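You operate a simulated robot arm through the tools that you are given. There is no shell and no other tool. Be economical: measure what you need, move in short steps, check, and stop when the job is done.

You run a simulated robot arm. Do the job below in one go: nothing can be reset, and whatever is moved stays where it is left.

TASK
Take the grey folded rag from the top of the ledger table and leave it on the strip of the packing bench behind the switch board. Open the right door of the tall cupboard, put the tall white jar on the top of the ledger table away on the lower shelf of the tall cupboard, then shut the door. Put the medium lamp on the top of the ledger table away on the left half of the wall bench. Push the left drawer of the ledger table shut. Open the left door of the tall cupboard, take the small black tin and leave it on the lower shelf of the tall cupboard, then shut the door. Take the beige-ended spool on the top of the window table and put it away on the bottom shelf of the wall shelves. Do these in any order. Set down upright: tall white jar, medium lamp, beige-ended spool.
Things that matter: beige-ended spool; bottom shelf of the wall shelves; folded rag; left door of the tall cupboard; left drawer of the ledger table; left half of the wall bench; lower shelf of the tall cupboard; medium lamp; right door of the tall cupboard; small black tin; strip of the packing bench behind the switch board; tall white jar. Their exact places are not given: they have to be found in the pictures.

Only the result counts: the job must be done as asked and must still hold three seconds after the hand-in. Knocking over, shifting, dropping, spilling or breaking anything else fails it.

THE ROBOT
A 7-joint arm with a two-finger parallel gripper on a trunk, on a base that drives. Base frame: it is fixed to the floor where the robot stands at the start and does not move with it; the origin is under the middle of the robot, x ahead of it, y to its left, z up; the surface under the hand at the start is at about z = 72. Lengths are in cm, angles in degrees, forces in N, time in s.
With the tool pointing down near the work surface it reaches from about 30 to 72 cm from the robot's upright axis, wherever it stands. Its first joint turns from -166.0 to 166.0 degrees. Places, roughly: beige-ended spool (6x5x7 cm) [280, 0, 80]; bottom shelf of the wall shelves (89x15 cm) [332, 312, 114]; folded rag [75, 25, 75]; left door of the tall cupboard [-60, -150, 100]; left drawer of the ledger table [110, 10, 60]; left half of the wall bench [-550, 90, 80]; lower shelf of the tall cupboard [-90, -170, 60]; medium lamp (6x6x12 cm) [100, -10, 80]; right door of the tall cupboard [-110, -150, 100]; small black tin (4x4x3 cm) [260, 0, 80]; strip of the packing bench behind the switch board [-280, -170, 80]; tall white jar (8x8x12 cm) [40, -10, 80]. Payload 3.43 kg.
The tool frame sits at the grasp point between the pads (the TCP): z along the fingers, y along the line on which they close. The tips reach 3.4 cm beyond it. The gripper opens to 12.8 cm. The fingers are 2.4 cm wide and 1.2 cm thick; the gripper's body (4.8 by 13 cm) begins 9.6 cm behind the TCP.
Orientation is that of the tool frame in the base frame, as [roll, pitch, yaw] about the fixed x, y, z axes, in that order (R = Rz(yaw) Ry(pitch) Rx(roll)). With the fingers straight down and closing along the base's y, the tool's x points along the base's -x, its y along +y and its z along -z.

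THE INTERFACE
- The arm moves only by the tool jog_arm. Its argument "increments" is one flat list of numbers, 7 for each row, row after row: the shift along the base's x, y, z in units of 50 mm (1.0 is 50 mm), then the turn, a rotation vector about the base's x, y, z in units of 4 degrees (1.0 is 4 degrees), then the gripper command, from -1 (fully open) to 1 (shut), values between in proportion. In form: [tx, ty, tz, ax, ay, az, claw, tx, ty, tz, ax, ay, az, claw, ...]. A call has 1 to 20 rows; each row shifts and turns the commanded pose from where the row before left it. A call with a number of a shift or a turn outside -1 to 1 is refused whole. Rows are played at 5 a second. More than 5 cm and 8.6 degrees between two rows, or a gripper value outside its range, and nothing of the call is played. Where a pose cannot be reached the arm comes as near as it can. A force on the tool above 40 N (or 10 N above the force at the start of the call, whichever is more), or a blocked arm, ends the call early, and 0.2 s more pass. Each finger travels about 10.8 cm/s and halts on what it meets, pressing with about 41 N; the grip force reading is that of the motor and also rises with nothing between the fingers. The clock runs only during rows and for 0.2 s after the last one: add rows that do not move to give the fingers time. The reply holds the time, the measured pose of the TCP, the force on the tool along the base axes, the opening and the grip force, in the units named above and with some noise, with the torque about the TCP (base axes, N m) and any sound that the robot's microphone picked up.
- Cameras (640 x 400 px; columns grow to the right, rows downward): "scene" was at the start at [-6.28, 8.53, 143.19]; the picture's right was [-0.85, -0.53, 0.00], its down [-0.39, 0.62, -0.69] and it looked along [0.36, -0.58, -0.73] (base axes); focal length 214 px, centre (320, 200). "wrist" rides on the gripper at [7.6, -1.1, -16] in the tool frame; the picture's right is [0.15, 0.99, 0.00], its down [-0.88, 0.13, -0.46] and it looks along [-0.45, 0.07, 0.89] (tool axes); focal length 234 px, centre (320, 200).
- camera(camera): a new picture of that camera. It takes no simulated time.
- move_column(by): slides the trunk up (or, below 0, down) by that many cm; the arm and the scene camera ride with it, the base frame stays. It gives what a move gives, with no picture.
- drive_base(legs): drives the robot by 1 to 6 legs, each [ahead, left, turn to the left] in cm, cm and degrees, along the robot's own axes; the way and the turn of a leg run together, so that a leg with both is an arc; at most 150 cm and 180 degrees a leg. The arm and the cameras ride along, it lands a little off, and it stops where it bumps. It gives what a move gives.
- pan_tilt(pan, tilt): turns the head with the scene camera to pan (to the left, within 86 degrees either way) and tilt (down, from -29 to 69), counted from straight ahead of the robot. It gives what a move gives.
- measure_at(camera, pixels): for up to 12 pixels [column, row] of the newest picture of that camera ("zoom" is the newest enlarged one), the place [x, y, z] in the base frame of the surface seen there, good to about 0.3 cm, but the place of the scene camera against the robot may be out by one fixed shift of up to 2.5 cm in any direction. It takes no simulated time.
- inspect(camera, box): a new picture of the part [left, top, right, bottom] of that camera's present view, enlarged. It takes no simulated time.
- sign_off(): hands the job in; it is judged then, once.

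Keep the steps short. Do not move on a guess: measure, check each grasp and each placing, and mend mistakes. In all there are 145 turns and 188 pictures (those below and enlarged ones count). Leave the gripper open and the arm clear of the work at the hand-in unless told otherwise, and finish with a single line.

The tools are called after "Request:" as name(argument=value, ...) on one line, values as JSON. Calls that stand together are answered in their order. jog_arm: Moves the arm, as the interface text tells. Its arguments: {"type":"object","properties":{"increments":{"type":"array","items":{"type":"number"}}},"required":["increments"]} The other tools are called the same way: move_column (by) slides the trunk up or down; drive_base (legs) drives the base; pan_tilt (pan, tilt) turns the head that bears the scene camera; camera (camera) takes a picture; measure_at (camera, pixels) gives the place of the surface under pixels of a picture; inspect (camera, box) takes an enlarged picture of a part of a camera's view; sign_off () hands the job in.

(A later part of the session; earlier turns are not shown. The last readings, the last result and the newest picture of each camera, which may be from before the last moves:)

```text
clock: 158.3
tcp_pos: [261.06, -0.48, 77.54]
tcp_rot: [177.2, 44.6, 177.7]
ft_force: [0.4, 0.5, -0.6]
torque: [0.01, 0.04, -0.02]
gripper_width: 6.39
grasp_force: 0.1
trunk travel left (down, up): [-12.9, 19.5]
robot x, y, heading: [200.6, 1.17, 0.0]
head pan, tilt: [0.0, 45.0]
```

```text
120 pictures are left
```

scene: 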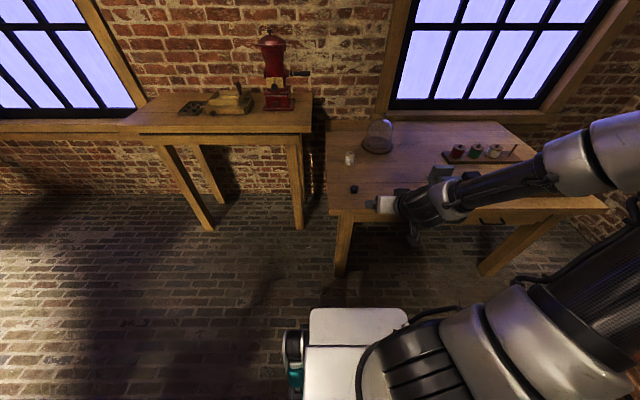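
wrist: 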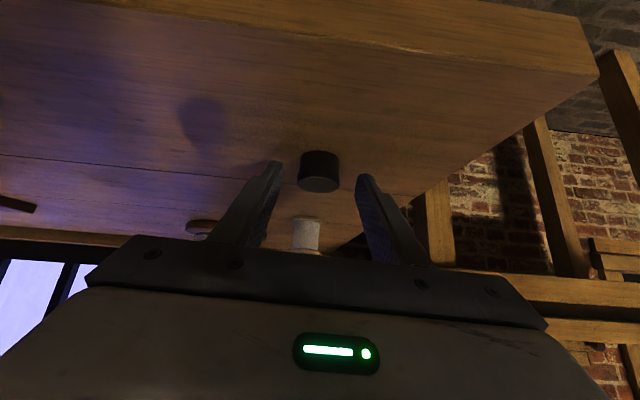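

Tin is between the fingertips. Close and lift.

Request:
jog_arm(increments=[0, 0, 0, 0, 0, 0, 1, 0, 0, 0, 0, 0, 0, 1, 0, 0, 0, 0, 0, 0, 1, 0, 0, 0.2, 0, 0, 0, 1, 0, 0, 0.4, 0, 0, 0, 1, -0.2, 0, 0.6, 0, 0, 0, 1, -0.4, 0, 0.6, 0, 0, 0, 1, -0.6, 0, 0.6, 0, 0, 0, 1, -0.4, 0, 0.6, 0, 0, 0, 1])

Request:
camera(camera="wrist")

```text
clock: 160.3
tcp_pos: [252.82, -0.47, 92.65]
tcp_rot: [177.2, 44.6, 177.8]
ft_force: [0.4, 0.2, -0.7]
torque: [0.03, -0.02, 0.01]
gripper_width: 3.37
grasp_force: 40.6
trunk travel left (down, up): [-12.9, 19.5]
robot x, y, heading: [200.81, 1.04, 0.2]
head pan, tilt: [0.0, 45.0]
```

```text
119 pictures are left
```

wrist: 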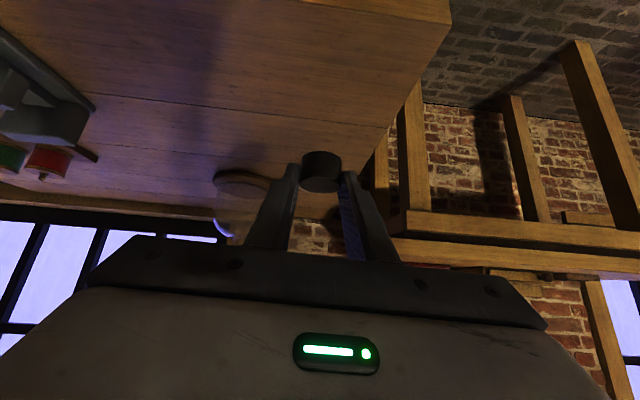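

Tin held (3.4 cm). Drive back to the cupboard.

Request:
drive_base(legs=[[-10, 0, 0], [0, -68, 0], [-137, 0, 0], [-138, 0, 0], [0, 20, 0], [0, 0, -90]])

Request:
camera(camera="wrist")

```text
clock: 186.8
tcp_pos: [-82.02, -103.23, 92.69]
tcp_rot: [177.2, 44.6, 88.8]
ft_force: [-0.3, -0.6, -0.9]
torque: [-0.01, 0.04, 0.01]
gripper_width: 3.37
grasp_force: 40.9
trunk travel left (down, up): [-12.9, 19.5]
robot x, y, heading: [-81.69, -51.21, -88.8]
head pan, tilt: [0.0, 45.0]
```

```text
118 pictures are left
```

wrist: 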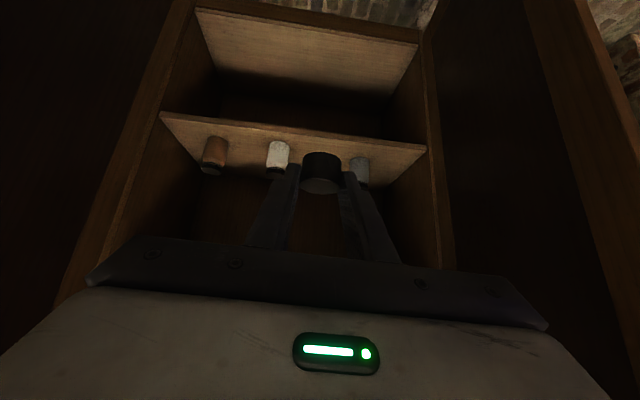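

Drive closer, then lower in front of the shelf.

Request:
drive_base(legs=[[41, 0, -1.2]])

Request:
jog_arm(increments=[0.2, 0.1, -0.8, 0, 0, 0, 1, 0.2, 0.1, -0.8, 0, 0, 0, 1, 0.2, 0.1, -0.8, 0, 0, 0, 1, 0.2, 0.1, -0.8, 0, 0, 0, 1, 0, 0, -0.8, 0, 0, 0, 1, 0, 0, -0.8, 0, 0, 0, 1, 0, 0, -0.7, 0, 0, 0, 1, 0, 0, -0.6, 0, 0, 0, 1, 0, 0, 0, 0, 0, 0, 1])

Request:
camera(camera="wrist")

```text
clock: 189.3
tcp_pos: [-82.36, -143.63, 92.58]
tcp_rot: [177.2, 44.6, 87.9]
ft_force: [0.5, 0.4, -0.6]
torque: [-0.01, -0.01, 0.0]
gripper_width: 3.38
grasp_force: 41.2
trunk travel left (down, up): [-12.9, 19.5]
robot x, y, heading: [-81.28, -91.85, -89.6]
head pan, tilt: [0.0, 45.0]
```

```text
clock: 191.3
tcp_pos: [-78.36, -141.68, 62.31]
tcp_rot: [177.3, 44.6, 87.8]
ft_force: [-1.1, -0.2, 0.1]
torque: [0.01, -0.03, 0.0]
gripper_width: 3.37
grasp_force: 40.5
trunk travel left (down, up): [-12.9, 19.5]
robot x, y, heading: [-80.9, -91.87, -89.7]
head pan, tilt: [0.0, 45.0]
```

```text
117 pictures are left
```

wrist: 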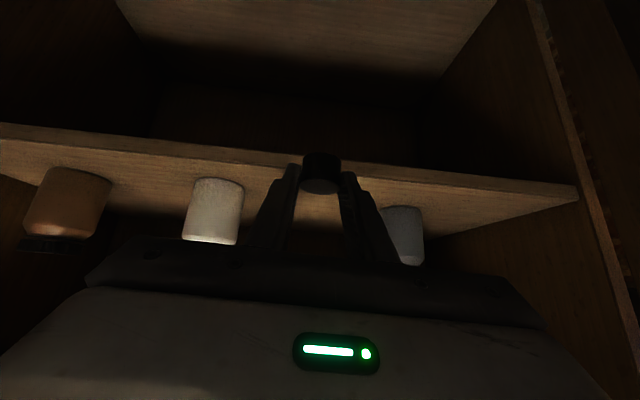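

Request:
jog_arm(increments=[0, -0.6, 0, 0, 0, 0, 1, 0, -0.6, 0, 0, 0, 0, 1, 0, -0.6, 0, 0, 0, 0, 1, 0, -0.6, 0, 0, 0, 0, 1, 0, 0, -0.2, 0, 0, 0, 1, 0, 0, -0.2, 0, 0, 0, 1, 0, 0, -0.1, 0, 0, 0, 1, 0, 0, 0, 0, 0, 0, 1])

Request:
camera(camera="wrist")

```text
clock: 193.1
tcp_pos: [-78.55, -153.73, 60.3]
tcp_rot: [177.2, 44.5, 87.9]
ft_force: [-0.1, -0.6, -0.6]
torque: [0.01, 0.01, -0.02]
gripper_width: 3.41
grasp_force: 41.1
out of reach, approached as far as the arm can: row 7
trunk travel left (down, up): [-12.9, 19.5]
robot x, y, heading: [-81.05, -91.67, -89.6]
head pan, tilt: [0.0, 45.0]
```

```text
116 pictures are left
```

wrist: 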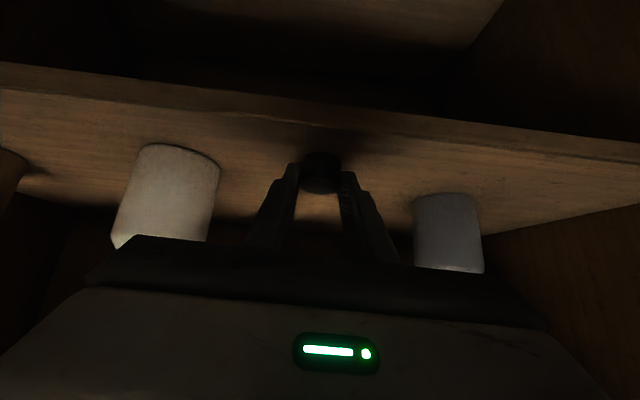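

Request:
move_column(by=-0.7)

Request:
jog_arm(increments=[0, 0, 0, 0, 0, 0, 0.3, 0, 0, 0, 0, 0, 0, 0.2, 0, 0, 0, 0, 0, 0, 0.1, 0, 0.4, 0.4, 0, 0, 0, 0.1, 0, 0.5, 0.5, 0, 0, 0, 0.1, 0, 0.6, 0.4, 0, 0, 0, 0.1, 0, 0.8, 0.4, 0, 0, 0, 0.1, 0, 0.6, 0.6, 0, 0, 0, 0.1, 0, 0, 0.9, 0, 0, 0, 0.1, 0, 0, 0.9, 0, 0, 0, 0.1, 0, 0, 0.9, 0, 0, 0, 0.1])

Request:
camera(camera="wrist")

Request:
camera(camera="scene")

```text
clock: 193.7
tcp_pos: [-78.56, -153.77, 59.62]
tcp_rot: [177.3, 44.6, 87.9]
ft_force: [0.1, 0.2, 0.7]
torque: [-0.05, 0.04, 0.05]
gripper_width: 3.36
grasp_force: 40.8
trunk travel left (down, up): [-12.2, 20.2]
robot x, y, heading: [-80.8, -91.85, -89.5]
head pan, tilt: [0.0, 45.0]
```

```text
clock: 196.1
tcp_pos: [-78.44, -139.21, 84.85]
tcp_rot: [177.2, 44.5, 87.8]
ft_force: [0.1, -0.4, -0.1]
torque: [0.0, -0.01, 0.0]
gripper_width: 5.77
grasp_force: 0.1
trunk travel left (down, up): [-12.2, 20.2]
robot x, y, heading: [-80.91, -91.97, -90.1]
head pan, tilt: [0.0, 45.0]
```

```text
115 pictures are left
```

wrist: 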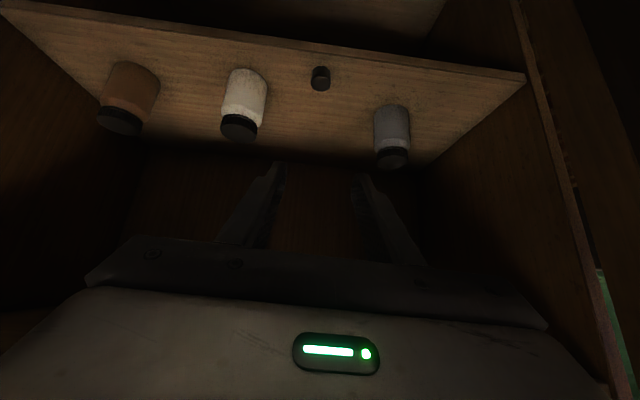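

```text
114 pictures are left
```

scene: 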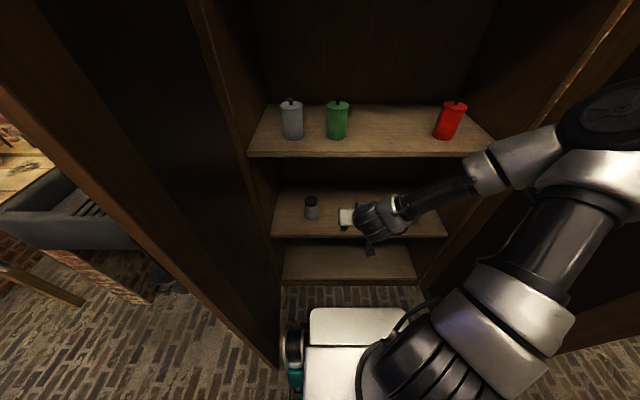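

Tin stands on the lower shelf. Now to shut the doors: back off, shift to the right door side and view it.

Request:
drive_base(legs=[[-42, 0, 0], [0, -31, 0]])

Request:
jog_arm(increments=[-0.9, 0, 0, 0, 0, 0, 1, -0.9, 0, 0, 0, 0, 0, 1, -0.9, 0, 0, 0, 0, 0, 1, -0.9, 0, 0, 0, 0, 0, 1, -0.9, 0, 0, 0, 0, 0, 1, -0.9, 0, 0, 0, 0, 0, 1, -0.6, 0, 0, 0, 0, 0, 1, 0, 0, 0, 0, 0, 0, 1])

Request:
pan_tilt(pan=0, tilt=25)

Request:
camera(camera="scene")

Request:
camera(camera="wrist")

```text
clock: 201.8
tcp_pos: [-109.91, -98.37, 84.85]
tcp_rot: [177.2, 44.6, 87.1]
ft_force: [0.5, -0.5, -0.3]
torque: [-0.01, -0.03, -0.01]
gripper_width: 5.75
grasp_force: 0.2
trunk travel left (down, up): [-12.2, 20.2]
robot x, y, heading: [-111.75, -50.72, -90.7]
head pan, tilt: [0.0, 45.0]
```

```text
clock: 203.6
tcp_pos: [-139.96, -98.33, 84.65]
tcp_rot: [177.2, 44.6, 87.1]
ft_force: [0.6, 1.0, 0.1]
torque: [0.01, -0.05, -0.02]
gripper_width: 0.0
grasp_force: 33.1
trunk travel left (down, up): [-12.2, 20.2]
robot x, y, heading: [-111.8, -50.51, -90.6]
head pan, tilt: [0.0, 45.0]
```

```text
clock: 204.4
tcp_pos: [-139.94, -98.42, 84.76]
tcp_rot: [177.1, 44.6, 87.1]
ft_force: [1.0, 0.5, -0.2]
torque: [0.01, 0.04, -0.01]
gripper_width: 0.0
grasp_force: 32.9
trunk travel left (down, up): [-12.2, 20.2]
robot x, y, heading: [-111.98, -50.95, -90.4]
head pan, tilt: [0.0, 25.0]
```

```text
113 pictures are left
```

scene: 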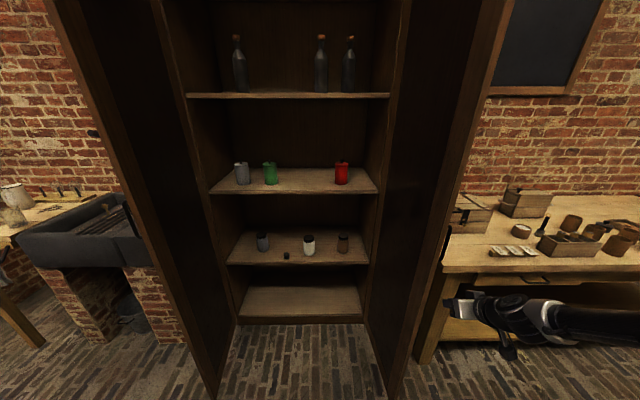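

```text
112 pictures are left
```

wrist: 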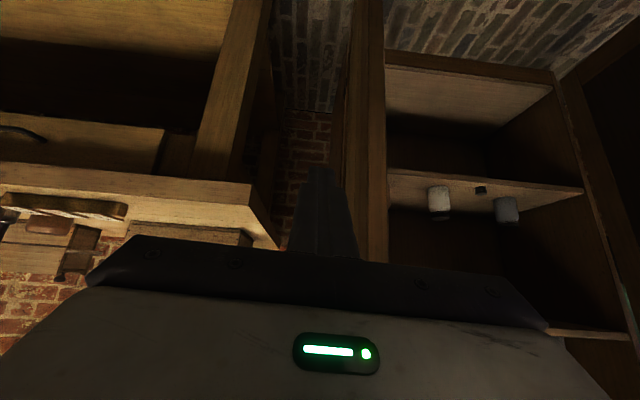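

Request:
measure_at(camera="wrist", pixels=[[370, 100], [375, 150], [380, 200], [345, 160], [250, 190], [272, 240], [225, 150], [160, 190]])

Request:
inspect(camera="scene", box=[400, 170, 640, 340])

```text
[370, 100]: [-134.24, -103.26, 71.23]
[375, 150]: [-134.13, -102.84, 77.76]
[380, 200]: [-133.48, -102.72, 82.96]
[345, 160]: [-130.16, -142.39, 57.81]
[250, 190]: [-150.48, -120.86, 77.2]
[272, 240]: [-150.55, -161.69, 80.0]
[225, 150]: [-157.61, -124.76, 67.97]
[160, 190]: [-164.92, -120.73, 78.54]
```

```text
2.35 times, centred on (520, 255) of scene
```

zoom: 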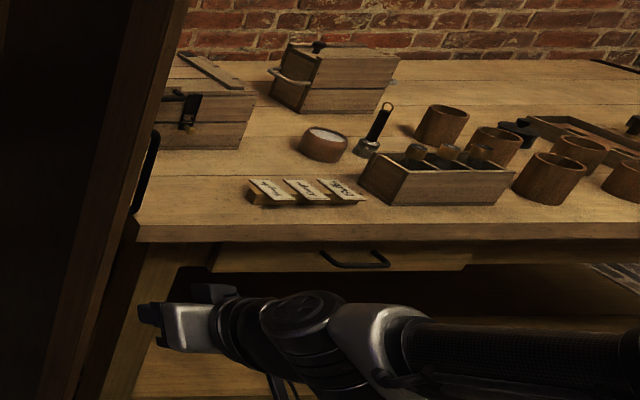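

Door edge at (-134,-103). I move alongside its outer face (below the handle) and push it closed slowly.

Request:
jog_arm(increments=[0, -0.6, -0.5, 0, 0, 0, 1, 0, -0.6, -0.5, 0, 0, 0, 1, 0, -0.6, 0, 0, 0, 0, 1, 0.4, 0, 0, 0, 0, 0, 1, 0.2, 0, 0, 0, 0, 0, 1, 0.15, 0, 0, 0, 0, 0, 1, 0.15, 0, 0, 0, 0, 0, 1, 0.16, -0.02, 0, 0, 0, 0, 1, 0.16, -0.02, 0, 0, 0, 0, 1, 0.16, -0.02, 0, 0, 0, 0, 1, 0.16, -0.02, 0, 0, 0, 0, 1, 0.16, -0.02, 0, 0, 0, 0, 1, 0.16, -0.03, 0, 0, 0, 0, 1, 0.16, -0.03, 0, 0, 0, 0, 1, 0.16, -0.03, 0, 0, 0, 0, 1, 0.16, -0.04, 0, 0, 0, 0, 1, 0.16, -0.04, 0, 0, 0, 0, 1, 0.16, -0.04, 0, 0, 0, 0, 1, 0.16, -0.05, 0, 0, 0, 0, 1, 0.16, -0.05, 0, 0, 0, 0, 1])

Request:
camera(camera="scene")

```text
clock: 207.3
tcp_pos: [-130.53, -107.64, 79.54]
tcp_rot: [177.3, 44.4, 86.9]
ft_force: [0.1, 12.7, 5.5]
torque: [-0.81, -0.07, 0.23]
gripper_width: 0.0
grasp_force: 33.4
trunk travel left (down, up): [-12.2, 20.2]
robot x, y, heading: [-111.6, -50.76, -90.6]
head pan, tilt: [0.0, 25.0]
stopped in row 14: the force on the tool passed its limit at 42 N (the readings are from after the stop); the commanded pose is now the measured one
```

```text
110 pictures are left
```

scene: 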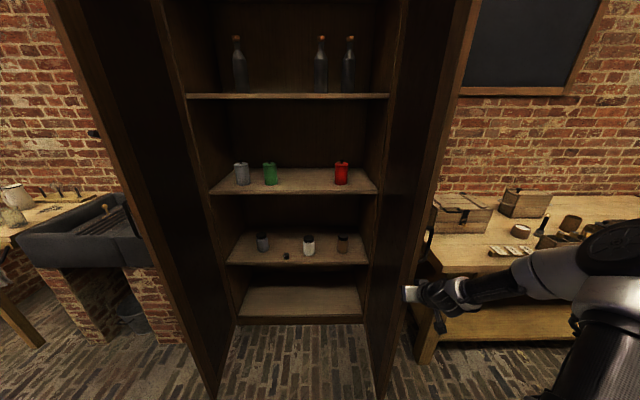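

The gripper body catches the door edge; I back 3.5 cm in +y and push with the fingers only.

Request:
jog_arm(increments=[-0.3, 0.1, 0, 0, 0, 0, 1, 0, 0.6, 0, 0, 0, 0, 1, 0.2, 0, 0, 0, 0, 0, 1, 0.15, 0, 0, 0, 0, 0, 1, 0.15, 0, 0, 0, 0, 0, 1, 0.15, 0, 0, 0, 0, 0, 1, 0.16, 0, 0, 0, 0, 0, 1, 0.16, 0, 0, 0, 0, 0, 1, 0.16, 0, 0, 0, 0, 0, 1, 0.16, 0, 0, 0, 0, 0, 1, 0.16, -0.02, 0, 0, 0, 0, 1, 0.16, -0.02, 0, 0, 0, 0, 1, 0.16, -0.03, 0, 0, 0, 0, 1, 0.16, -0.04, 0, 0, 0, 0, 1, 0.16, -0.05, 0, 0, 0, 0, 1, 0.16, -0.06, 0, 0, 0, 0, 1, 0.16, -0.06, 0, 0, 0, 0, 1, 0.16, -0.07, 0, 0, 0, 0, 1, 0.16, -0.08, 0, 0, 0, 0, 1, 0.16, -0.08, 0, 0, 0, 0, 1])

Request:
camera(camera="scene")

```text
clock: 211.5
tcp_pos: [-117.51, -106.71, 79.51]
tcp_rot: [177.3, 44.2, 87.0]
ft_force: [0.2, 1.0, -0.2]
torque: [0.03, -0.02, 0.0]
gripper_width: 0.03
grasp_force: 33.2
trunk travel left (down, up): [-12.2, 20.2]
robot x, y, heading: [-111.63, -50.36, -90.6]
head pan, tilt: [0.0, 25.0]
```

```text
109 pictures are left
```

scene: 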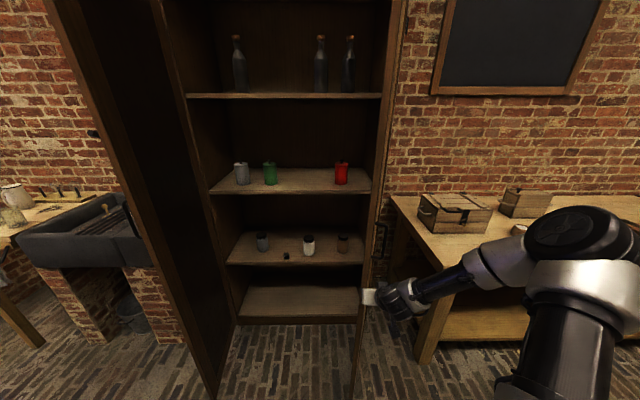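

Good: door at ~65°. I continue along the arc.

Request:
jog_arm(increments=[0.17, -0.08, 0, 0, 0, 0, 1, 0.17, -0.08, 0, 0, 0, 0, 1, 0.17, -0.08, 0, 0, 0, 0, 1, 0.17, -0.09, 0, 0, 0, 0, 1, 0.17, -0.09, 0, 0, 0, 0, 1, 0.17, -0.1, 0, 0, 0, 0, 1, 0.16, -0.1, 0, 0, 0, 0, 1, 0.16, -0.11, 0, 0, 0, 0, 1, 0.16, -0.12, 0, 0, 0, 0, 1, 0.15, -0.12, 0, 0, 0, 0, 1, 0.15, -0.13, 0, 0, 0, 0, 1, 0.15, -0.13, 0, 0, 0, 0, 1, 0.14, -0.14, 0, 0, 0, 0, 1, 0.14, -0.14, 0, 0, 0, 0, 1, 0.13, -0.15, 0, 0, 0, 0, 1, 0.13, -0.15, 0, 0, 0, 0, 1, 0.12, -0.16, 0, 0, 0, 0, 1, 0.12, -0.16, 0, 0, 0, 0, 1, 0.11, -0.17, 0, 0, 0, 0, 1, 0.11, -0.17, 0, 0, 0, 0, 1])

Request:
camera(camera="scene")

```text
clock: 215.7
tcp_pos: [-102.79, -119.23, 79.54]
tcp_rot: [177.3, 44.3, 87.1]
ft_force: [-0.4, 0.8, 0.7]
torque: [0.0, 0.01, -0.02]
gripper_width: 0.01
grasp_force: 33.0
trunk travel left (down, up): [-12.2, 20.2]
robot x, y, heading: [-111.66, -50.73, -90.6]
head pan, tilt: [0.0, 25.0]
```

```text
108 pictures are left
```

scene: 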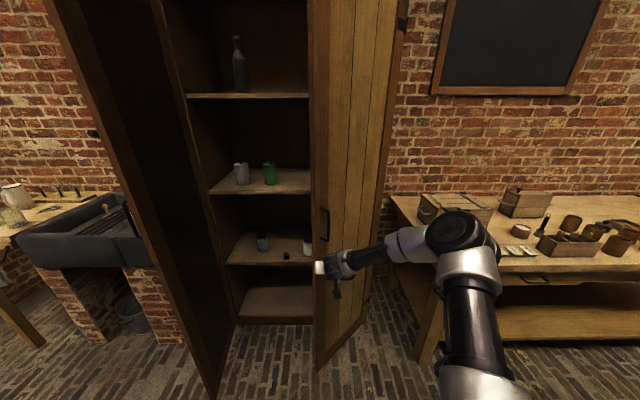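

Door at ~40°. I use the base, 20 cm ahead, to push it further.

Request:
drive_base(legs=[[10, 0, 0], [10, 0, 0]])

Request:
jog_arm(increments=[0, -0.2, 0, 0, 0, 0, 1, 0, -0.2, 0, 0, 0, 0, 1, 0, -0.2, 0, 0, 0, 0, 1, 0, -0.2, 0, 0, 0, 0, 1, 0, -0.2, 0, 0, 0, 0, 1, 0, -0.2, 0, 0, 0, 0, 1, 0, -0.15, 0, 0, 0, 0, 1, 0, -0.15, 0, 0, 0, 0, 1])

Request:
camera(camera="scene")

```text
clock: 217.6
tcp_pos: [-102.97, -139.34, 79.54]
tcp_rot: [177.3, 44.3, 86.9]
ft_force: [0.1, -0.1, 0.1]
torque: [0.0, 0.02, -0.04]
gripper_width: 0.0
grasp_force: 33.0
trunk travel left (down, up): [-12.2, 20.2]
robot x, y, heading: [-111.95, -70.67, -90.7]
head pan, tilt: [0.0, 25.0]
```

```text
clock: 219.4
tcp_pos: [-103.16, -146.83, 79.58]
tcp_rot: [177.1, 44.2, 87.0]
ft_force: [-1.3, 9.7, 2.6]
torque: [0.08, -0.06, -0.04]
gripper_width: 0.0
grasp_force: 33.2
trunk travel left (down, up): [-12.2, 20.2]
robot x, y, heading: [-112.01, -70.93, -90.5]
head pan, tilt: [0.0, 25.0]
```

```text
107 pictures are left
```

scene: 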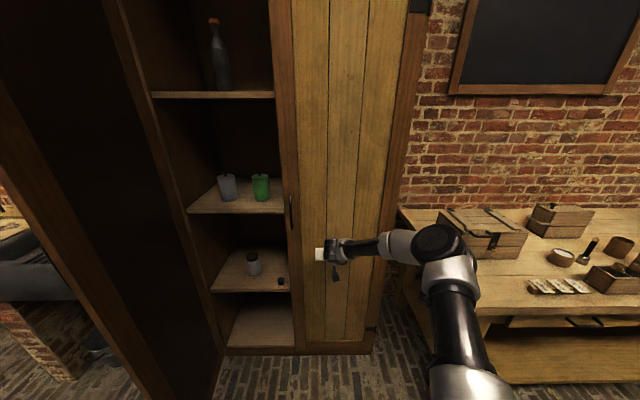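

Right door looks shut. A small extra press, then retract and move over to the left door.

Request:
jog_arm(increments=[0, -0.1, 0, 0, 0, 0, 1, 0, -0.1, 0, 0, 0, 0, 1, 0, 0.5, 0, 0, 0, 0, 1, 0, 0.9, 0, 0, 0, 0, 1, 0, 0.9, 0, 0, 0, 0, 1, 0, 0.9, 0, 0, 0, 0, 1, 0, 0.9, 0, 0, 0, 0, 1, 0, 0.9, 0, 0, 0, 0, 1])

Request:
drive_base(legs=[[-25, 0, 0], [0, 60, 0]])

Request:
camera(camera="scene")

Request:
measure_at(camera="scene", pixels=[[215, 330], [205, 250], [400, 200], [440, 200]])

```text
clock: 219.8
tcp_pos: [-102.97, -146.67, 79.23]
tcp_rot: [177.2, 43.9, 87.0]
ft_force: [-1.7, 16.6, 7.4]
torque: [0.1, -0.01, 0.03]
gripper_width: 0.0
grasp_force: 32.9
trunk travel left (down, up): [-12.2, 20.2]
robot x, y, heading: [-112.37, -70.68, -90.7]
head pan, tilt: [0.0, 25.0]
stopped in row 2: the force on the tool passed its limit at 48 N (the readings are from after the stop); the commanded pose is now the measured one
```

```text
clock: 227.5
tcp_pos: [-43.36, -123.23, 79.19]
tcp_rot: [177.3, 43.8, 86.2]
ft_force: [-0.1, 0.7, 0.3]
torque: [0.03, -0.03, 0.02]
gripper_width: 0.02
grasp_force: 33.2
trunk travel left (down, up): [-12.2, 20.2]
robot x, y, heading: [-51.3, -47.17, -91.5]
head pan, tilt: [0.0, 25.0]
```

```text
106 pictures are left
```

scene: 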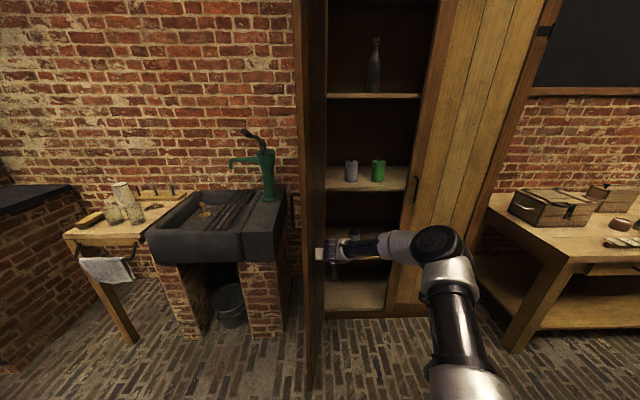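

```text
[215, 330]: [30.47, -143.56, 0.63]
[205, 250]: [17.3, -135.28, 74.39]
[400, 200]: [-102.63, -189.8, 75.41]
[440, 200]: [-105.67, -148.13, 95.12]
```

The arm ended inside the left door's swing (no harm). I retract past the door's edge, then go around to its outer side.

Request:
jog_arm(increments=[-0.2, 0.8, 0, 0, 0, 0, 1, 0, 0.9, 0.1, 0, 0, 0, 1, 0, 0.9, 0.1, 0, 0, 0, 1, 0, 0.9, 0.1, 0, 0, 0, 1, 0, 0.9, 0.1, 0, 0, 0, 1, 0, 0.9, 0.1, 0, 0, 0, 1, 0, 0.9, 0, 0, 0, 0, 1, 0.9, 0, 0, 0, 0, 0, 1, 0.9, 0, 0, 0, 0, 0, 1, 0.9, 0, 0, 0, 0, 0, 1, 0.9, 0, 0, 0, 0, 0, 1, 0, 0, 0, 0, 0, 0, 1])

Request:
camera(camera="wrist")

Request:
camera(camera="scene")

```text
clock: 230.1
tcp_pos: [-26.17, -92.12, 81.84]
tcp_rot: [177.4, 43.9, 86.2]
ft_force: [-0.1, -0.4, -0.2]
torque: [0.01, 0.02, 0.01]
gripper_width: 0.0
grasp_force: 33.0
trunk travel left (down, up): [-12.2, 20.2]
robot x, y, heading: [-50.89, -46.87, -91.8]
head pan, tilt: [0.0, 25.0]
```

```text
105 pictures are left
```

wrist: 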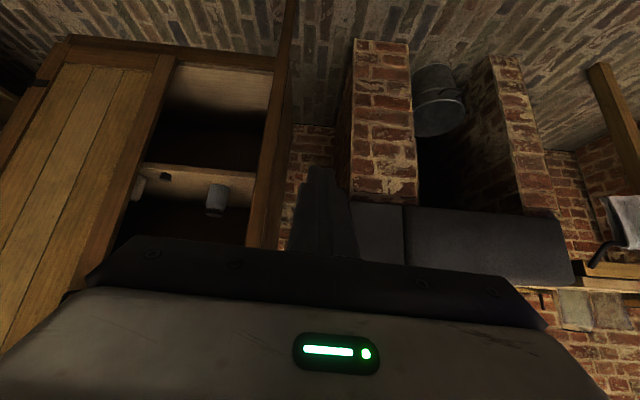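

```text
104 pictures are left
```

scene: 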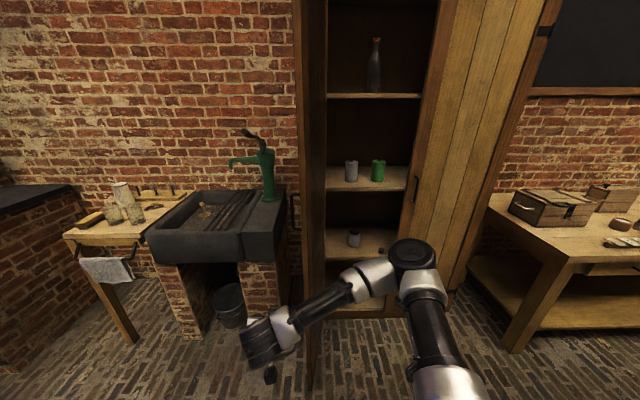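

Request:
measure_at(camera="wrist", pixels=[[275, 100], [265, 160], [255, 220], [283, 130], [375, 150]])

Request:
jog_arm(increments=[0, -0.8, -0.2, 0, 0, 0, 1, 0, -0.8, -0.2, 0, 0, 0, 1, 0, -0.8, 0, 0, 0, 0, 1, 0, 0, 0, 0, 0, 0, 1])

Request:
camera(camera="wrist")

```text
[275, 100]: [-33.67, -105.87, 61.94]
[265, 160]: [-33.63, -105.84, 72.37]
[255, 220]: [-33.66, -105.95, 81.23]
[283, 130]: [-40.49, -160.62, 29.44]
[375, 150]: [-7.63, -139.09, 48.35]
```

```text
clock: 231.1
tcp_pos: [-26.15, -104.09, 79.79]
tcp_rot: [177.3, 43.9, 86.2]
ft_force: [0.0, -0.8, -0.2]
torque: [0.0, -0.01, -0.03]
gripper_width: 0.01
grasp_force: 32.8
trunk travel left (down, up): [-12.2, 20.2]
robot x, y, heading: [-51.1, -46.98, -91.7]
head pan, tilt: [0.0, 25.0]
```

```text
103 pictures are left
```

wrist: 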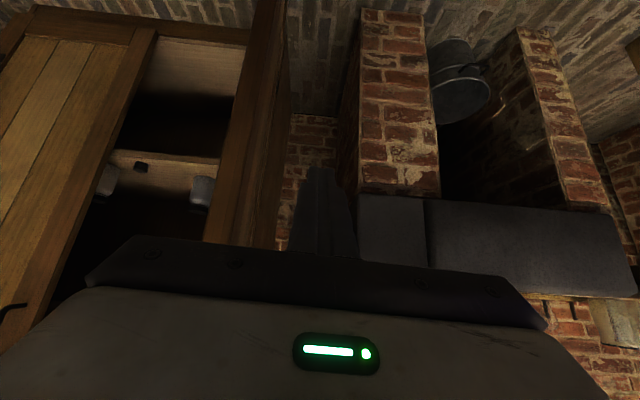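

Request:
jog_arm(increments=[0, -0.55, 0, 0, 0, 0, 1, -0.4, 0, 0, 0, 0, 0, 1, -0.2, 0, 0, 0, 0, 0, 1, -0.15, 0, 0, 0, 0, 0, 1, -0.15, 0.02, 0, 0, 0, 0, 1, -0.16, 0.02, 0, 0, 0, 0, 1, -0.16, 0.02, 0, 0, 0, 0, 1, -0.16, 0.02, 0, 0, 0, 0, 1, -0.16, 0.02, 0, 0, 0, 0, 1, -0.16, 0.02, 0, 0, 0, 0, 1, -0.16, 0.02, 0, 0, 0, 0, 1, -0.16, 0, 0, 0, 0, 0, 1, -0.16, 0, 0, 0, 0, 0, 1, -0.16, 0, 0, 0, 0, 0, 1, -0.16, 0, 0, 0, 0, 0, 1, -0.16, 0, 0, 0, 0, 0, 1, -0.16, -0.02, 0, 0, 0, 0, 1, -0.16, -0.03, 0, 0, 0, 0, 1, -0.16, -0.04, 0, 0, 0, 0, 1, -0.16, -0.05, 0, 0, 0, 0, 1])

Request:
camera(camera="scene")

```text
clock: 235.3
tcp_pos: [-42.76, -107.09, 79.81]
tcp_rot: [177.4, 43.9, 86.1]
ft_force: [0.5, -0.4, 0.3]
torque: [-0.01, -0.02, 0.02]
gripper_width: 0.03
grasp_force: 32.8
trunk travel left (down, up): [-12.2, 20.2]
robot x, y, heading: [-50.87, -47.1, -91.4]
head pan, tilt: [0.0, 25.0]
```

```text
102 pictures are left
```

scene: 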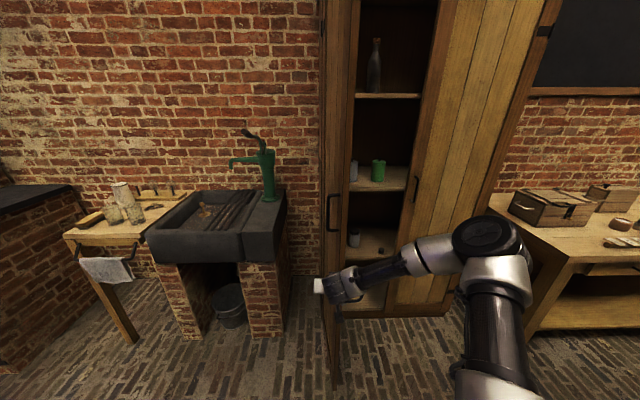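

Request:
jog_arm(increments=[-0.18, -0.02, 0, 0, 0, 0, 1, -0.18, -0.02, 0, 0, 0, 0, 1, -0.18, -0.03, 0, 0, 0, 0, 1, -0.18, -0.03, 0, 0, 0, 0, 1, -0.18, -0.04, 0, 0, 0, 0, 1, -0.18, -0.04, 0, 0, 0, 0, 1, -0.18, -0.05, 0, 0, 0, 0, 1, -0.18, -0.06, 0, 0, 0, 0, 1, -0.18, -0.06, 0, 0, 0, 0, 1, -0.17, -0.07, 0, 0, 0, 0, 1, -0.17, -0.08, 0, 0, 0, 0, 1, -0.17, -0.08, 0, 0, 0, 0, 1, -0.17, -0.09, 0, 0, 0, 0, 1, -0.17, -0.1, 0, 0, 0, 0, 1, -0.16, -0.1, 0, 0, 0, 0, 1, -0.16, -0.12, 0, 0, 0, 0, 1, -0.16, -0.12, 0, 0, 0, 0, 1, -0.15, -0.13, 0, 0, 0, 0, 1, -0.15, -0.13, 0, 0, 0, 0, 1, -0.15, -0.13, 0, 0, 0, 0, 1])

Request:
camera(camera="scene")

```text
clock: 239.5
tcp_pos: [-59.84, -114.44, 79.62]
tcp_rot: [177.2, 44.0, 86.1]
ft_force: [0.2, 0.3, -0.4]
torque: [0.03, 0.0, 0.04]
gripper_width: 0.0
grasp_force: 33.3
trunk travel left (down, up): [-12.2, 20.2]
robot x, y, heading: [-51.14, -46.73, -91.3]
head pan, tilt: [0.0, 25.0]
```

```text
101 pictures are left
```

scene: 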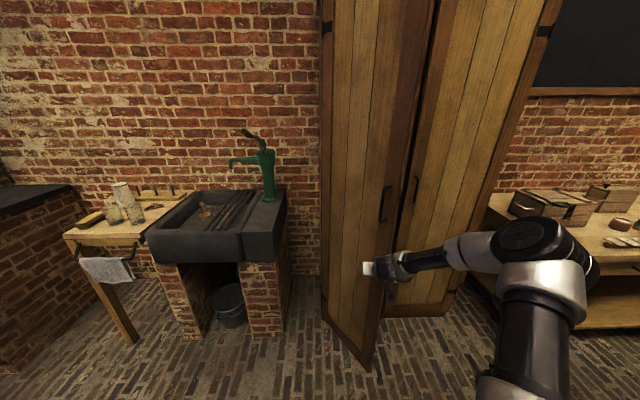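

Request:
jog_arm(increments=[-0.15, -0.14, 0, 0, 0, 0, 1, -0.15, -0.14, 0, 0, 0, 0, 1, -0.14, -0.14, 0, 0, 0, 0, 1, -0.14, -0.14, 0, 0, 0, 0, 1, -0.14, -0.14, 0, 0, 0, 0, 1, -0.13, -0.15, 0, 0, 0, 0, 1, -0.13, -0.15, 0, 0, 0, 0, 1, -0.12, -0.15, 0, 0, 0, 0, 1, -0.12, -0.15, 0, 0, 0, 0, 1, -0.1, -0.15, 0, 0, 0, 0, 1])

Request:
drive_base(legs=[[10, 0, 0], [10, 0, 0]])

Request:
camera(camera="scene")

```text
clock: 241.7
tcp_pos: [-66.39, -121.61, 79.77]
tcp_rot: [177.4, 43.9, 86.2]
ft_force: [0.3, 0.2, 0.7]
torque: [0.01, 0.01, 0.0]
gripper_width: 0.0
grasp_force: 33.2
trunk travel left (down, up): [-12.2, 20.2]
robot x, y, heading: [-51.4, -47.05, -91.6]
head pan, tilt: [0.0, 25.0]
```

```text
clock: 243.6
tcp_pos: [-66.89, -141.64, 79.81]
tcp_rot: [177.4, 43.9, 86.2]
ft_force: [0.1, -0.8, -0.2]
torque: [0.0, 0.03, 0.0]
gripper_width: 0.0
grasp_force: 32.8
trunk travel left (down, up): [-12.2, 20.2]
robot x, y, heading: [-51.41, -66.93, -91.3]
head pan, tilt: [0.0, 25.0]
```

```text
100 pictures are left
```

scene: 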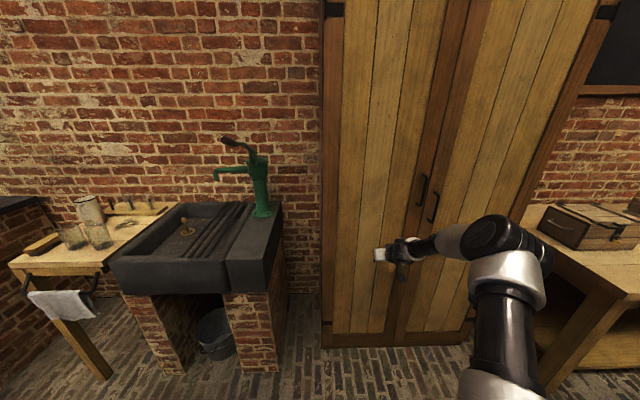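

Nearly shut. Final gentle press, checking force.

Request:
jog_arm(increments=[0, -0.2, 0, 0, 0, 0, 1, 0, -0.2, 0, 0, 0, 0, 1, 0, -0.15, 0, 0, 0, 0, 1, 0, -0.15, 0, 0, 0, 0, 1, 0, -0.1, 0, 0, 0, 0, 1, 0, -0.1, 0, 0, 0, 0, 1, 0, -0.1, 0, 0, 0, 0, 1, 0, -0.1, 0, 0, 0, 0, 1])

Request:
jog_arm(increments=[0, 0.5, 0, 0, 0, 0, 1, 0, 0.9, 0.2, 0, 0, 0, 1, 0, 0.9, 0.2, 0, 0, 0, 1, 0, 0.9, 0.2, 0, 0, 0, 1, 0, 0.9, 0.2, 0, 0, 0, 1, 0.3, 0.8, 0.2, 0, 0, 0, 1, 0.3, 0.8, 0.2, 0, 0, 0, 1])

Request:
camera(camera="scene")

Request:
measure_at(camera="scene", pixels=[[330, 150], [432, 150], [450, 150], [415, 200], [437, 200], [334, 310], [400, 310], [415, 310], [470, 300], [560, 180]])

```text
clock: 245.4
tcp_pos: [-66.84, -146.76, 79.8]
tcp_rot: [177.4, 43.7, 86.2]
ft_force: [2.4, 35.8, 8.2]
torque: [0.3, -0.32, 0.15]
gripper_width: 0.0
grasp_force: 33.4
trunk travel left (down, up): [-12.2, 20.2]
robot x, y, heading: [-51.18, -66.73, -91.6]
head pan, tilt: [0.0, 25.0]
```

```text
clock: 247.0
tcp_pos: [-63.92, -118.34, 85.61]
tcp_rot: [177.3, 43.9, 86.1]
ft_force: [-0.3, 0.4, -0.2]
torque: [0.01, -0.02, 0.03]
gripper_width: 0.0
grasp_force: 32.7
trunk travel left (down, up): [-12.2, 20.2]
robot x, y, heading: [-51.65, -66.81, -91.2]
head pan, tilt: [0.0, 25.0]
```

```text
99 pictures are left
```

scene: 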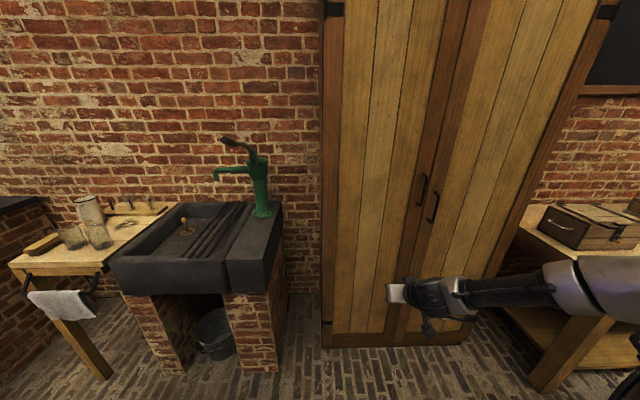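

```text
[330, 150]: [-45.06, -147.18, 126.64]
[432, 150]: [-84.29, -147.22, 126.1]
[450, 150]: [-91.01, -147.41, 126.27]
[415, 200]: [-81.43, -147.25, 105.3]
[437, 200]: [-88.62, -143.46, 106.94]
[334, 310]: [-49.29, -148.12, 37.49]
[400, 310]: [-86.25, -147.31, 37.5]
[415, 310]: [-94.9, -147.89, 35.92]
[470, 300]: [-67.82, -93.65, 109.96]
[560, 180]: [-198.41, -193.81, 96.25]
```

Both doors are flush (y≈-147.2). Next: rag and lamp. I drive to the right side of the ledger table facing it.

Request:
jog_arm(increments=[0, 0.5, 0.8, 0, 0, 0, -0.2, 0, 0.5, 0.8, 0, 0, 0, -0.2, 0, 0, 0.8, 0, 0, 0, -0.2, 0, 0, 0.6, 0, 0, 0, -0.2])

Request:
drive_base(legs=[[-5, 0, 0], [0, 0, 91.4], [70, -12, 0], [72, 0, 0], [0, 0, 90], [10, 0, 0]])

Request:
pan_tilt(pan=0, tilt=45)

Request:
camera(camera="scene")

Request:
camera(camera="wrist")

```text
clock: 248.0
tcp_pos: [-63.85, -113.74, 100.75]
tcp_rot: [177.3, 43.8, 86.3]
ft_force: [0.4, 0.4, -0.7]
torque: [-0.02, 0.02, 0.02]
gripper_width: 7.69
grasp_force: 0.0
trunk travel left (down, up): [-12.2, 20.2]
robot x, y, heading: [-51.37, -67.17, -91.5]
head pan, tilt: [0.0, 25.0]
```

```text
clock: 264.5
tcp_pos: [102.26, -24.96, 100.91]
tcp_rot: [177.2, 43.9, -95.4]
ft_force: [-0.2, -0.2, -0.3]
torque: [0.02, 0.0, 0.01]
gripper_width: 7.68
grasp_force: 0.0
trunk travel left (down, up): [-12.2, 20.2]
robot x, y, heading: [88.89, -71.66, 87.1]
head pan, tilt: [0.0, 25.0]
```

```text
clock: 265.3
tcp_pos: [102.18, -24.99, 100.84]
tcp_rot: [177.3, 43.9, -95.2]
ft_force: [-0.9, 0.1, 0.4]
torque: [0.0, -0.01, 0.01]
gripper_width: 7.68
grasp_force: 0.0
trunk travel left (down, up): [-12.2, 20.2]
robot x, y, heading: [88.74, -71.36, 87.1]
head pan, tilt: [0.0, 45.0]
```

```text
98 pictures are left
```

scene: 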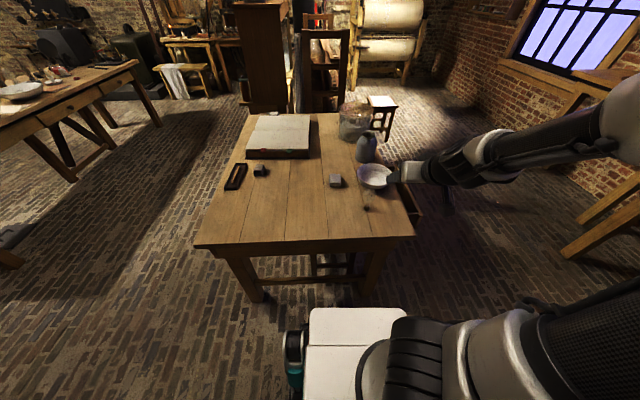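

```text
97 pictures are left
```

wrist: 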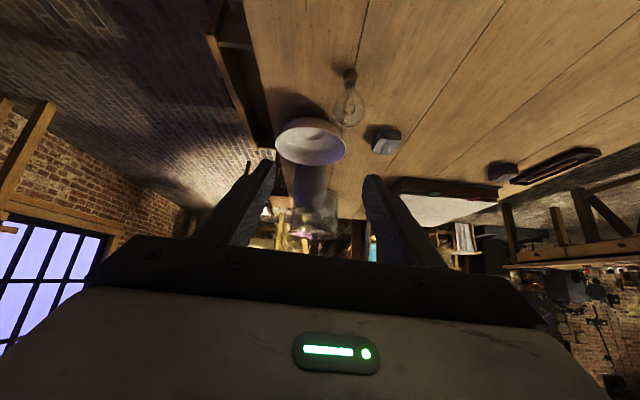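

Request:
inspect(camera="scene", box=[240, 150, 360, 200])

Request:
inspect(camera="wrist", box=[360, 110, 540, 200])

Request:
measure_at(camera="wrist", pixels=[[350, 80], [349, 73], [350, 100], [387, 133], [385, 147], [400, 150], [375, 140], [245, 70], [230, 30], [310, 130]])

```text
5.33 times, centred on (300, 175) of scene
```

zoom: 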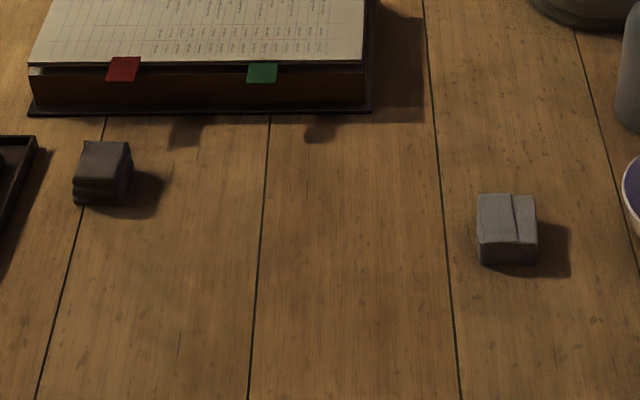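

```text
3.56 times, centred on (450, 155) of wrist
```

zoom: 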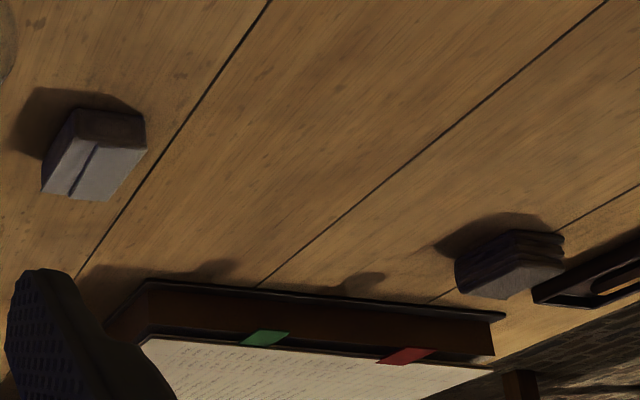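

```text
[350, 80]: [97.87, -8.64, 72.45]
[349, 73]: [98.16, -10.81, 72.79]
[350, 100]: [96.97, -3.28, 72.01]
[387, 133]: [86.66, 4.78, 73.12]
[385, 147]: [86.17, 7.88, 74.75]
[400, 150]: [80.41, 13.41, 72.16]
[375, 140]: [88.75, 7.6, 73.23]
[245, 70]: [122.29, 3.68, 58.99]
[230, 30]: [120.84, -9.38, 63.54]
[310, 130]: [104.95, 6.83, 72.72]
```

The enlarged pictures are sharp, so I zoom tightly on each cloth.

Request:
inspect(camera="scene", box=[322, 170, 350, 190])

Request:
inspect(camera="scene", box=[247, 159, 275, 179])

```text
16.00 times, centred on (336, 180) of scene
```

zoom: 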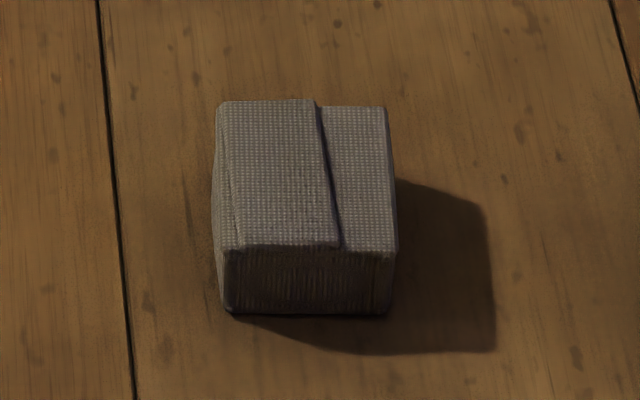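

```text
16.00 times, centred on (261, 169) of scene
```

zoom: 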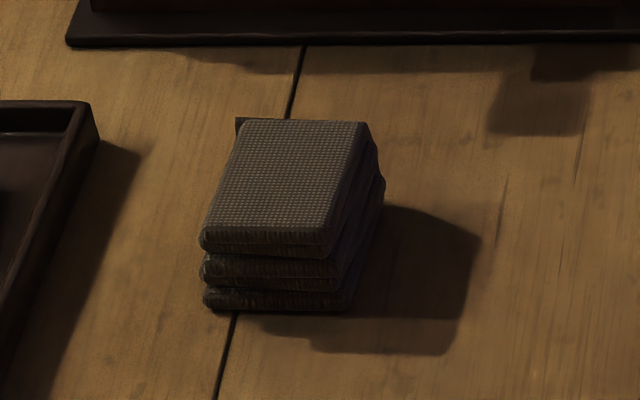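

The lighter one at (85.5, 9) is a clear mid grey (like the grey jars), the other is nearly charcoal; I take the light one as the grey rag. First, hand empty, I look at the open drawer.

Request:
inspect(camera="scene", box=[360, 150, 460, 250])

Request:
measure_at(camera="zoom", pixels=[[330, 240], [340, 290], [350, 340], [360, 220], [370, 270], [300, 350], [365, 300]])

Request:
inspect(camera="wrist", box=[190, 0, 310, 160])

Request:
measure_at(camera="wrist", pixels=[[213, 20], [220, 50], [235, 90], [255, 135], [240, 45], [222, 10], [265, 130]])

```text
4.00 times, centred on (410, 200) of scene
```

zoom: 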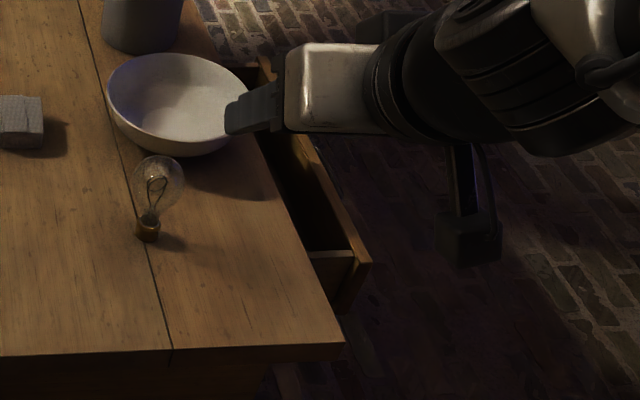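

```text
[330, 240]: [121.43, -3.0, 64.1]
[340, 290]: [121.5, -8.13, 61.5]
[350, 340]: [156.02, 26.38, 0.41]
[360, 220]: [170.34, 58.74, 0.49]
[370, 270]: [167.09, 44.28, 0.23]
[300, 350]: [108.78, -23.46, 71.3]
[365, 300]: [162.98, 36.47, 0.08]
```

```text
2.50 times, centred on (250, 80) of wrist
```

zoom: 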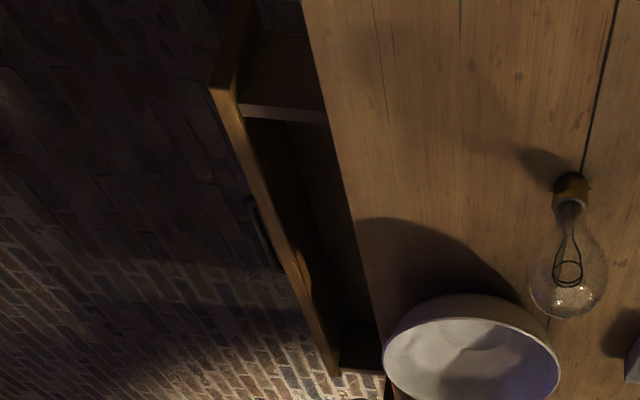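

```text
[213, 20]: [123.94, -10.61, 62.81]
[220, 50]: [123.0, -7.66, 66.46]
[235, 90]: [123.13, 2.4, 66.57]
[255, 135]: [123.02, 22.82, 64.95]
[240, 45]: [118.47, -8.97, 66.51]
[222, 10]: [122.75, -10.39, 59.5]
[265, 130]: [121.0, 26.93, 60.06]
```

The drawer must be pushed from the far side; I'll do that later. Now the lamp: brass base near (98,-10). I flatten the tool to ~35° and go to a pre-grasp in front of it.

Request:
jog_arm(increments=[-0.17, 0, -0.6, 1, 0, 0.5, -0.2, -0.17, 0, -0.6, 1, 0, 0.5, -0.2, -0.17, 0, -0.7, 0.5, 0, 0.35, -0.2, -0.17, 0, -0.7, 0, 0, 0, -0.2, -0.16, 0.2, -0.7, 0, 0, 0, -0.2, 0, 0, 0, 0, 0, 0, -0.2])

Request:
camera(camera="wrist")

Request:
inspect(camera="wrist", box=[270, 60, 390, 170])

```text
clock: 266.7
tcp_pos: [98.18, -23.44, 84.43]
tcp_rot: [176.7, 53.9, -90.4]
ft_force: [1.0, -1.1, 0.1]
torque: [0.02, 0.01, -0.03]
gripper_width: 7.67
grasp_force: 0.0
out of reach, approached as far as the arm can: row 4
trunk travel left (down, up): [-12.2, 20.2]
robot x, y, heading: [88.12, -71.53, 87.1]
head pan, tilt: [0.0, 45.0]
```

```text
90 pictures are left
```

wrist: 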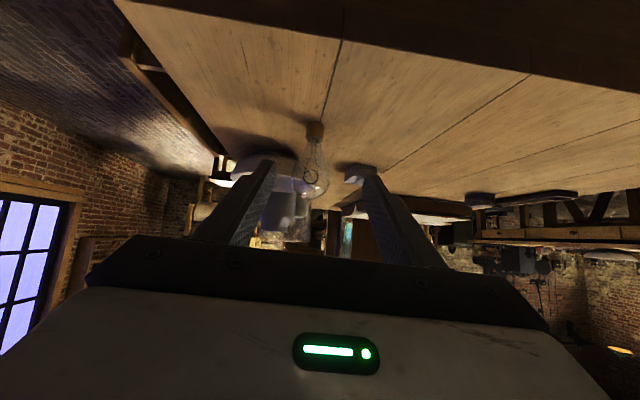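

```text
3.64 times, centred on (330, 115) of wrist
```

zoom: 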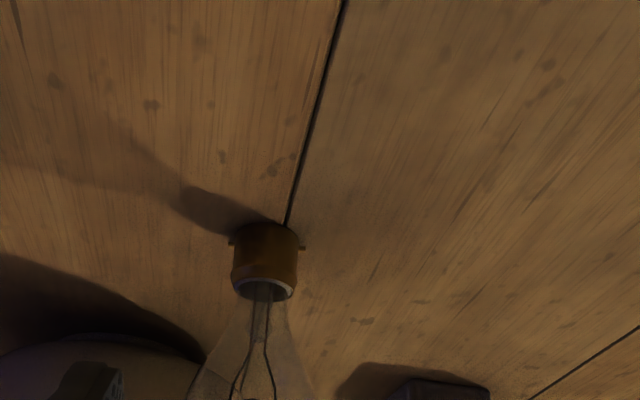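

Request:
measure_at(camera="zoom", pixels=[[265, 235], [265, 260], [240, 260], [292, 260], [265, 280], [230, 100]])

```text
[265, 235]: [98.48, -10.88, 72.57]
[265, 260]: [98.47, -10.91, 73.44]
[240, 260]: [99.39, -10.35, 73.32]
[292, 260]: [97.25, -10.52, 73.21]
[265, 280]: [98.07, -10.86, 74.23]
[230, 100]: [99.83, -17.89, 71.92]
```

Request:
jog_arm(increments=[0.03, 0.3, -0.6, 0, 0, 0, 0.15, 0, 0.4, -0.6, 0, 0, 0, 0.15, 0, 0.3, -0.5, 0, 0, 0, 0.15, 0, 0.2, -0.15, 0, 0, 0, 0.15, 0, 0, 0, 0, 0, 0, 0.15])

Request:
camera(camera="wrist")

```text
clock: 267.9
tcp_pos: [98.36, -17.67, 75.2]
tcp_rot: [176.6, 54.0, -90.3]
ft_force: [-0.3, -9.9, 12.7]
torque: [0.02, -0.38, -0.3]
gripper_width: 5.43
grasp_force: 0.0
trunk travel left (down, up): [-12.2, 20.2]
robot x, y, heading: [88.34, -71.34, 87.3]
head pan, tilt: [0.0, 45.0]
```

```text
88 pictures are left
```

wrist: 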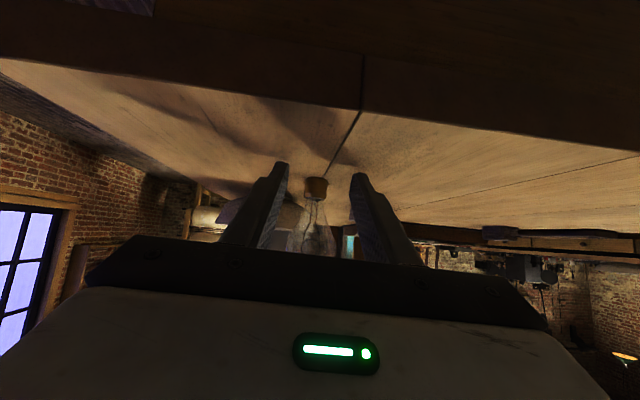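

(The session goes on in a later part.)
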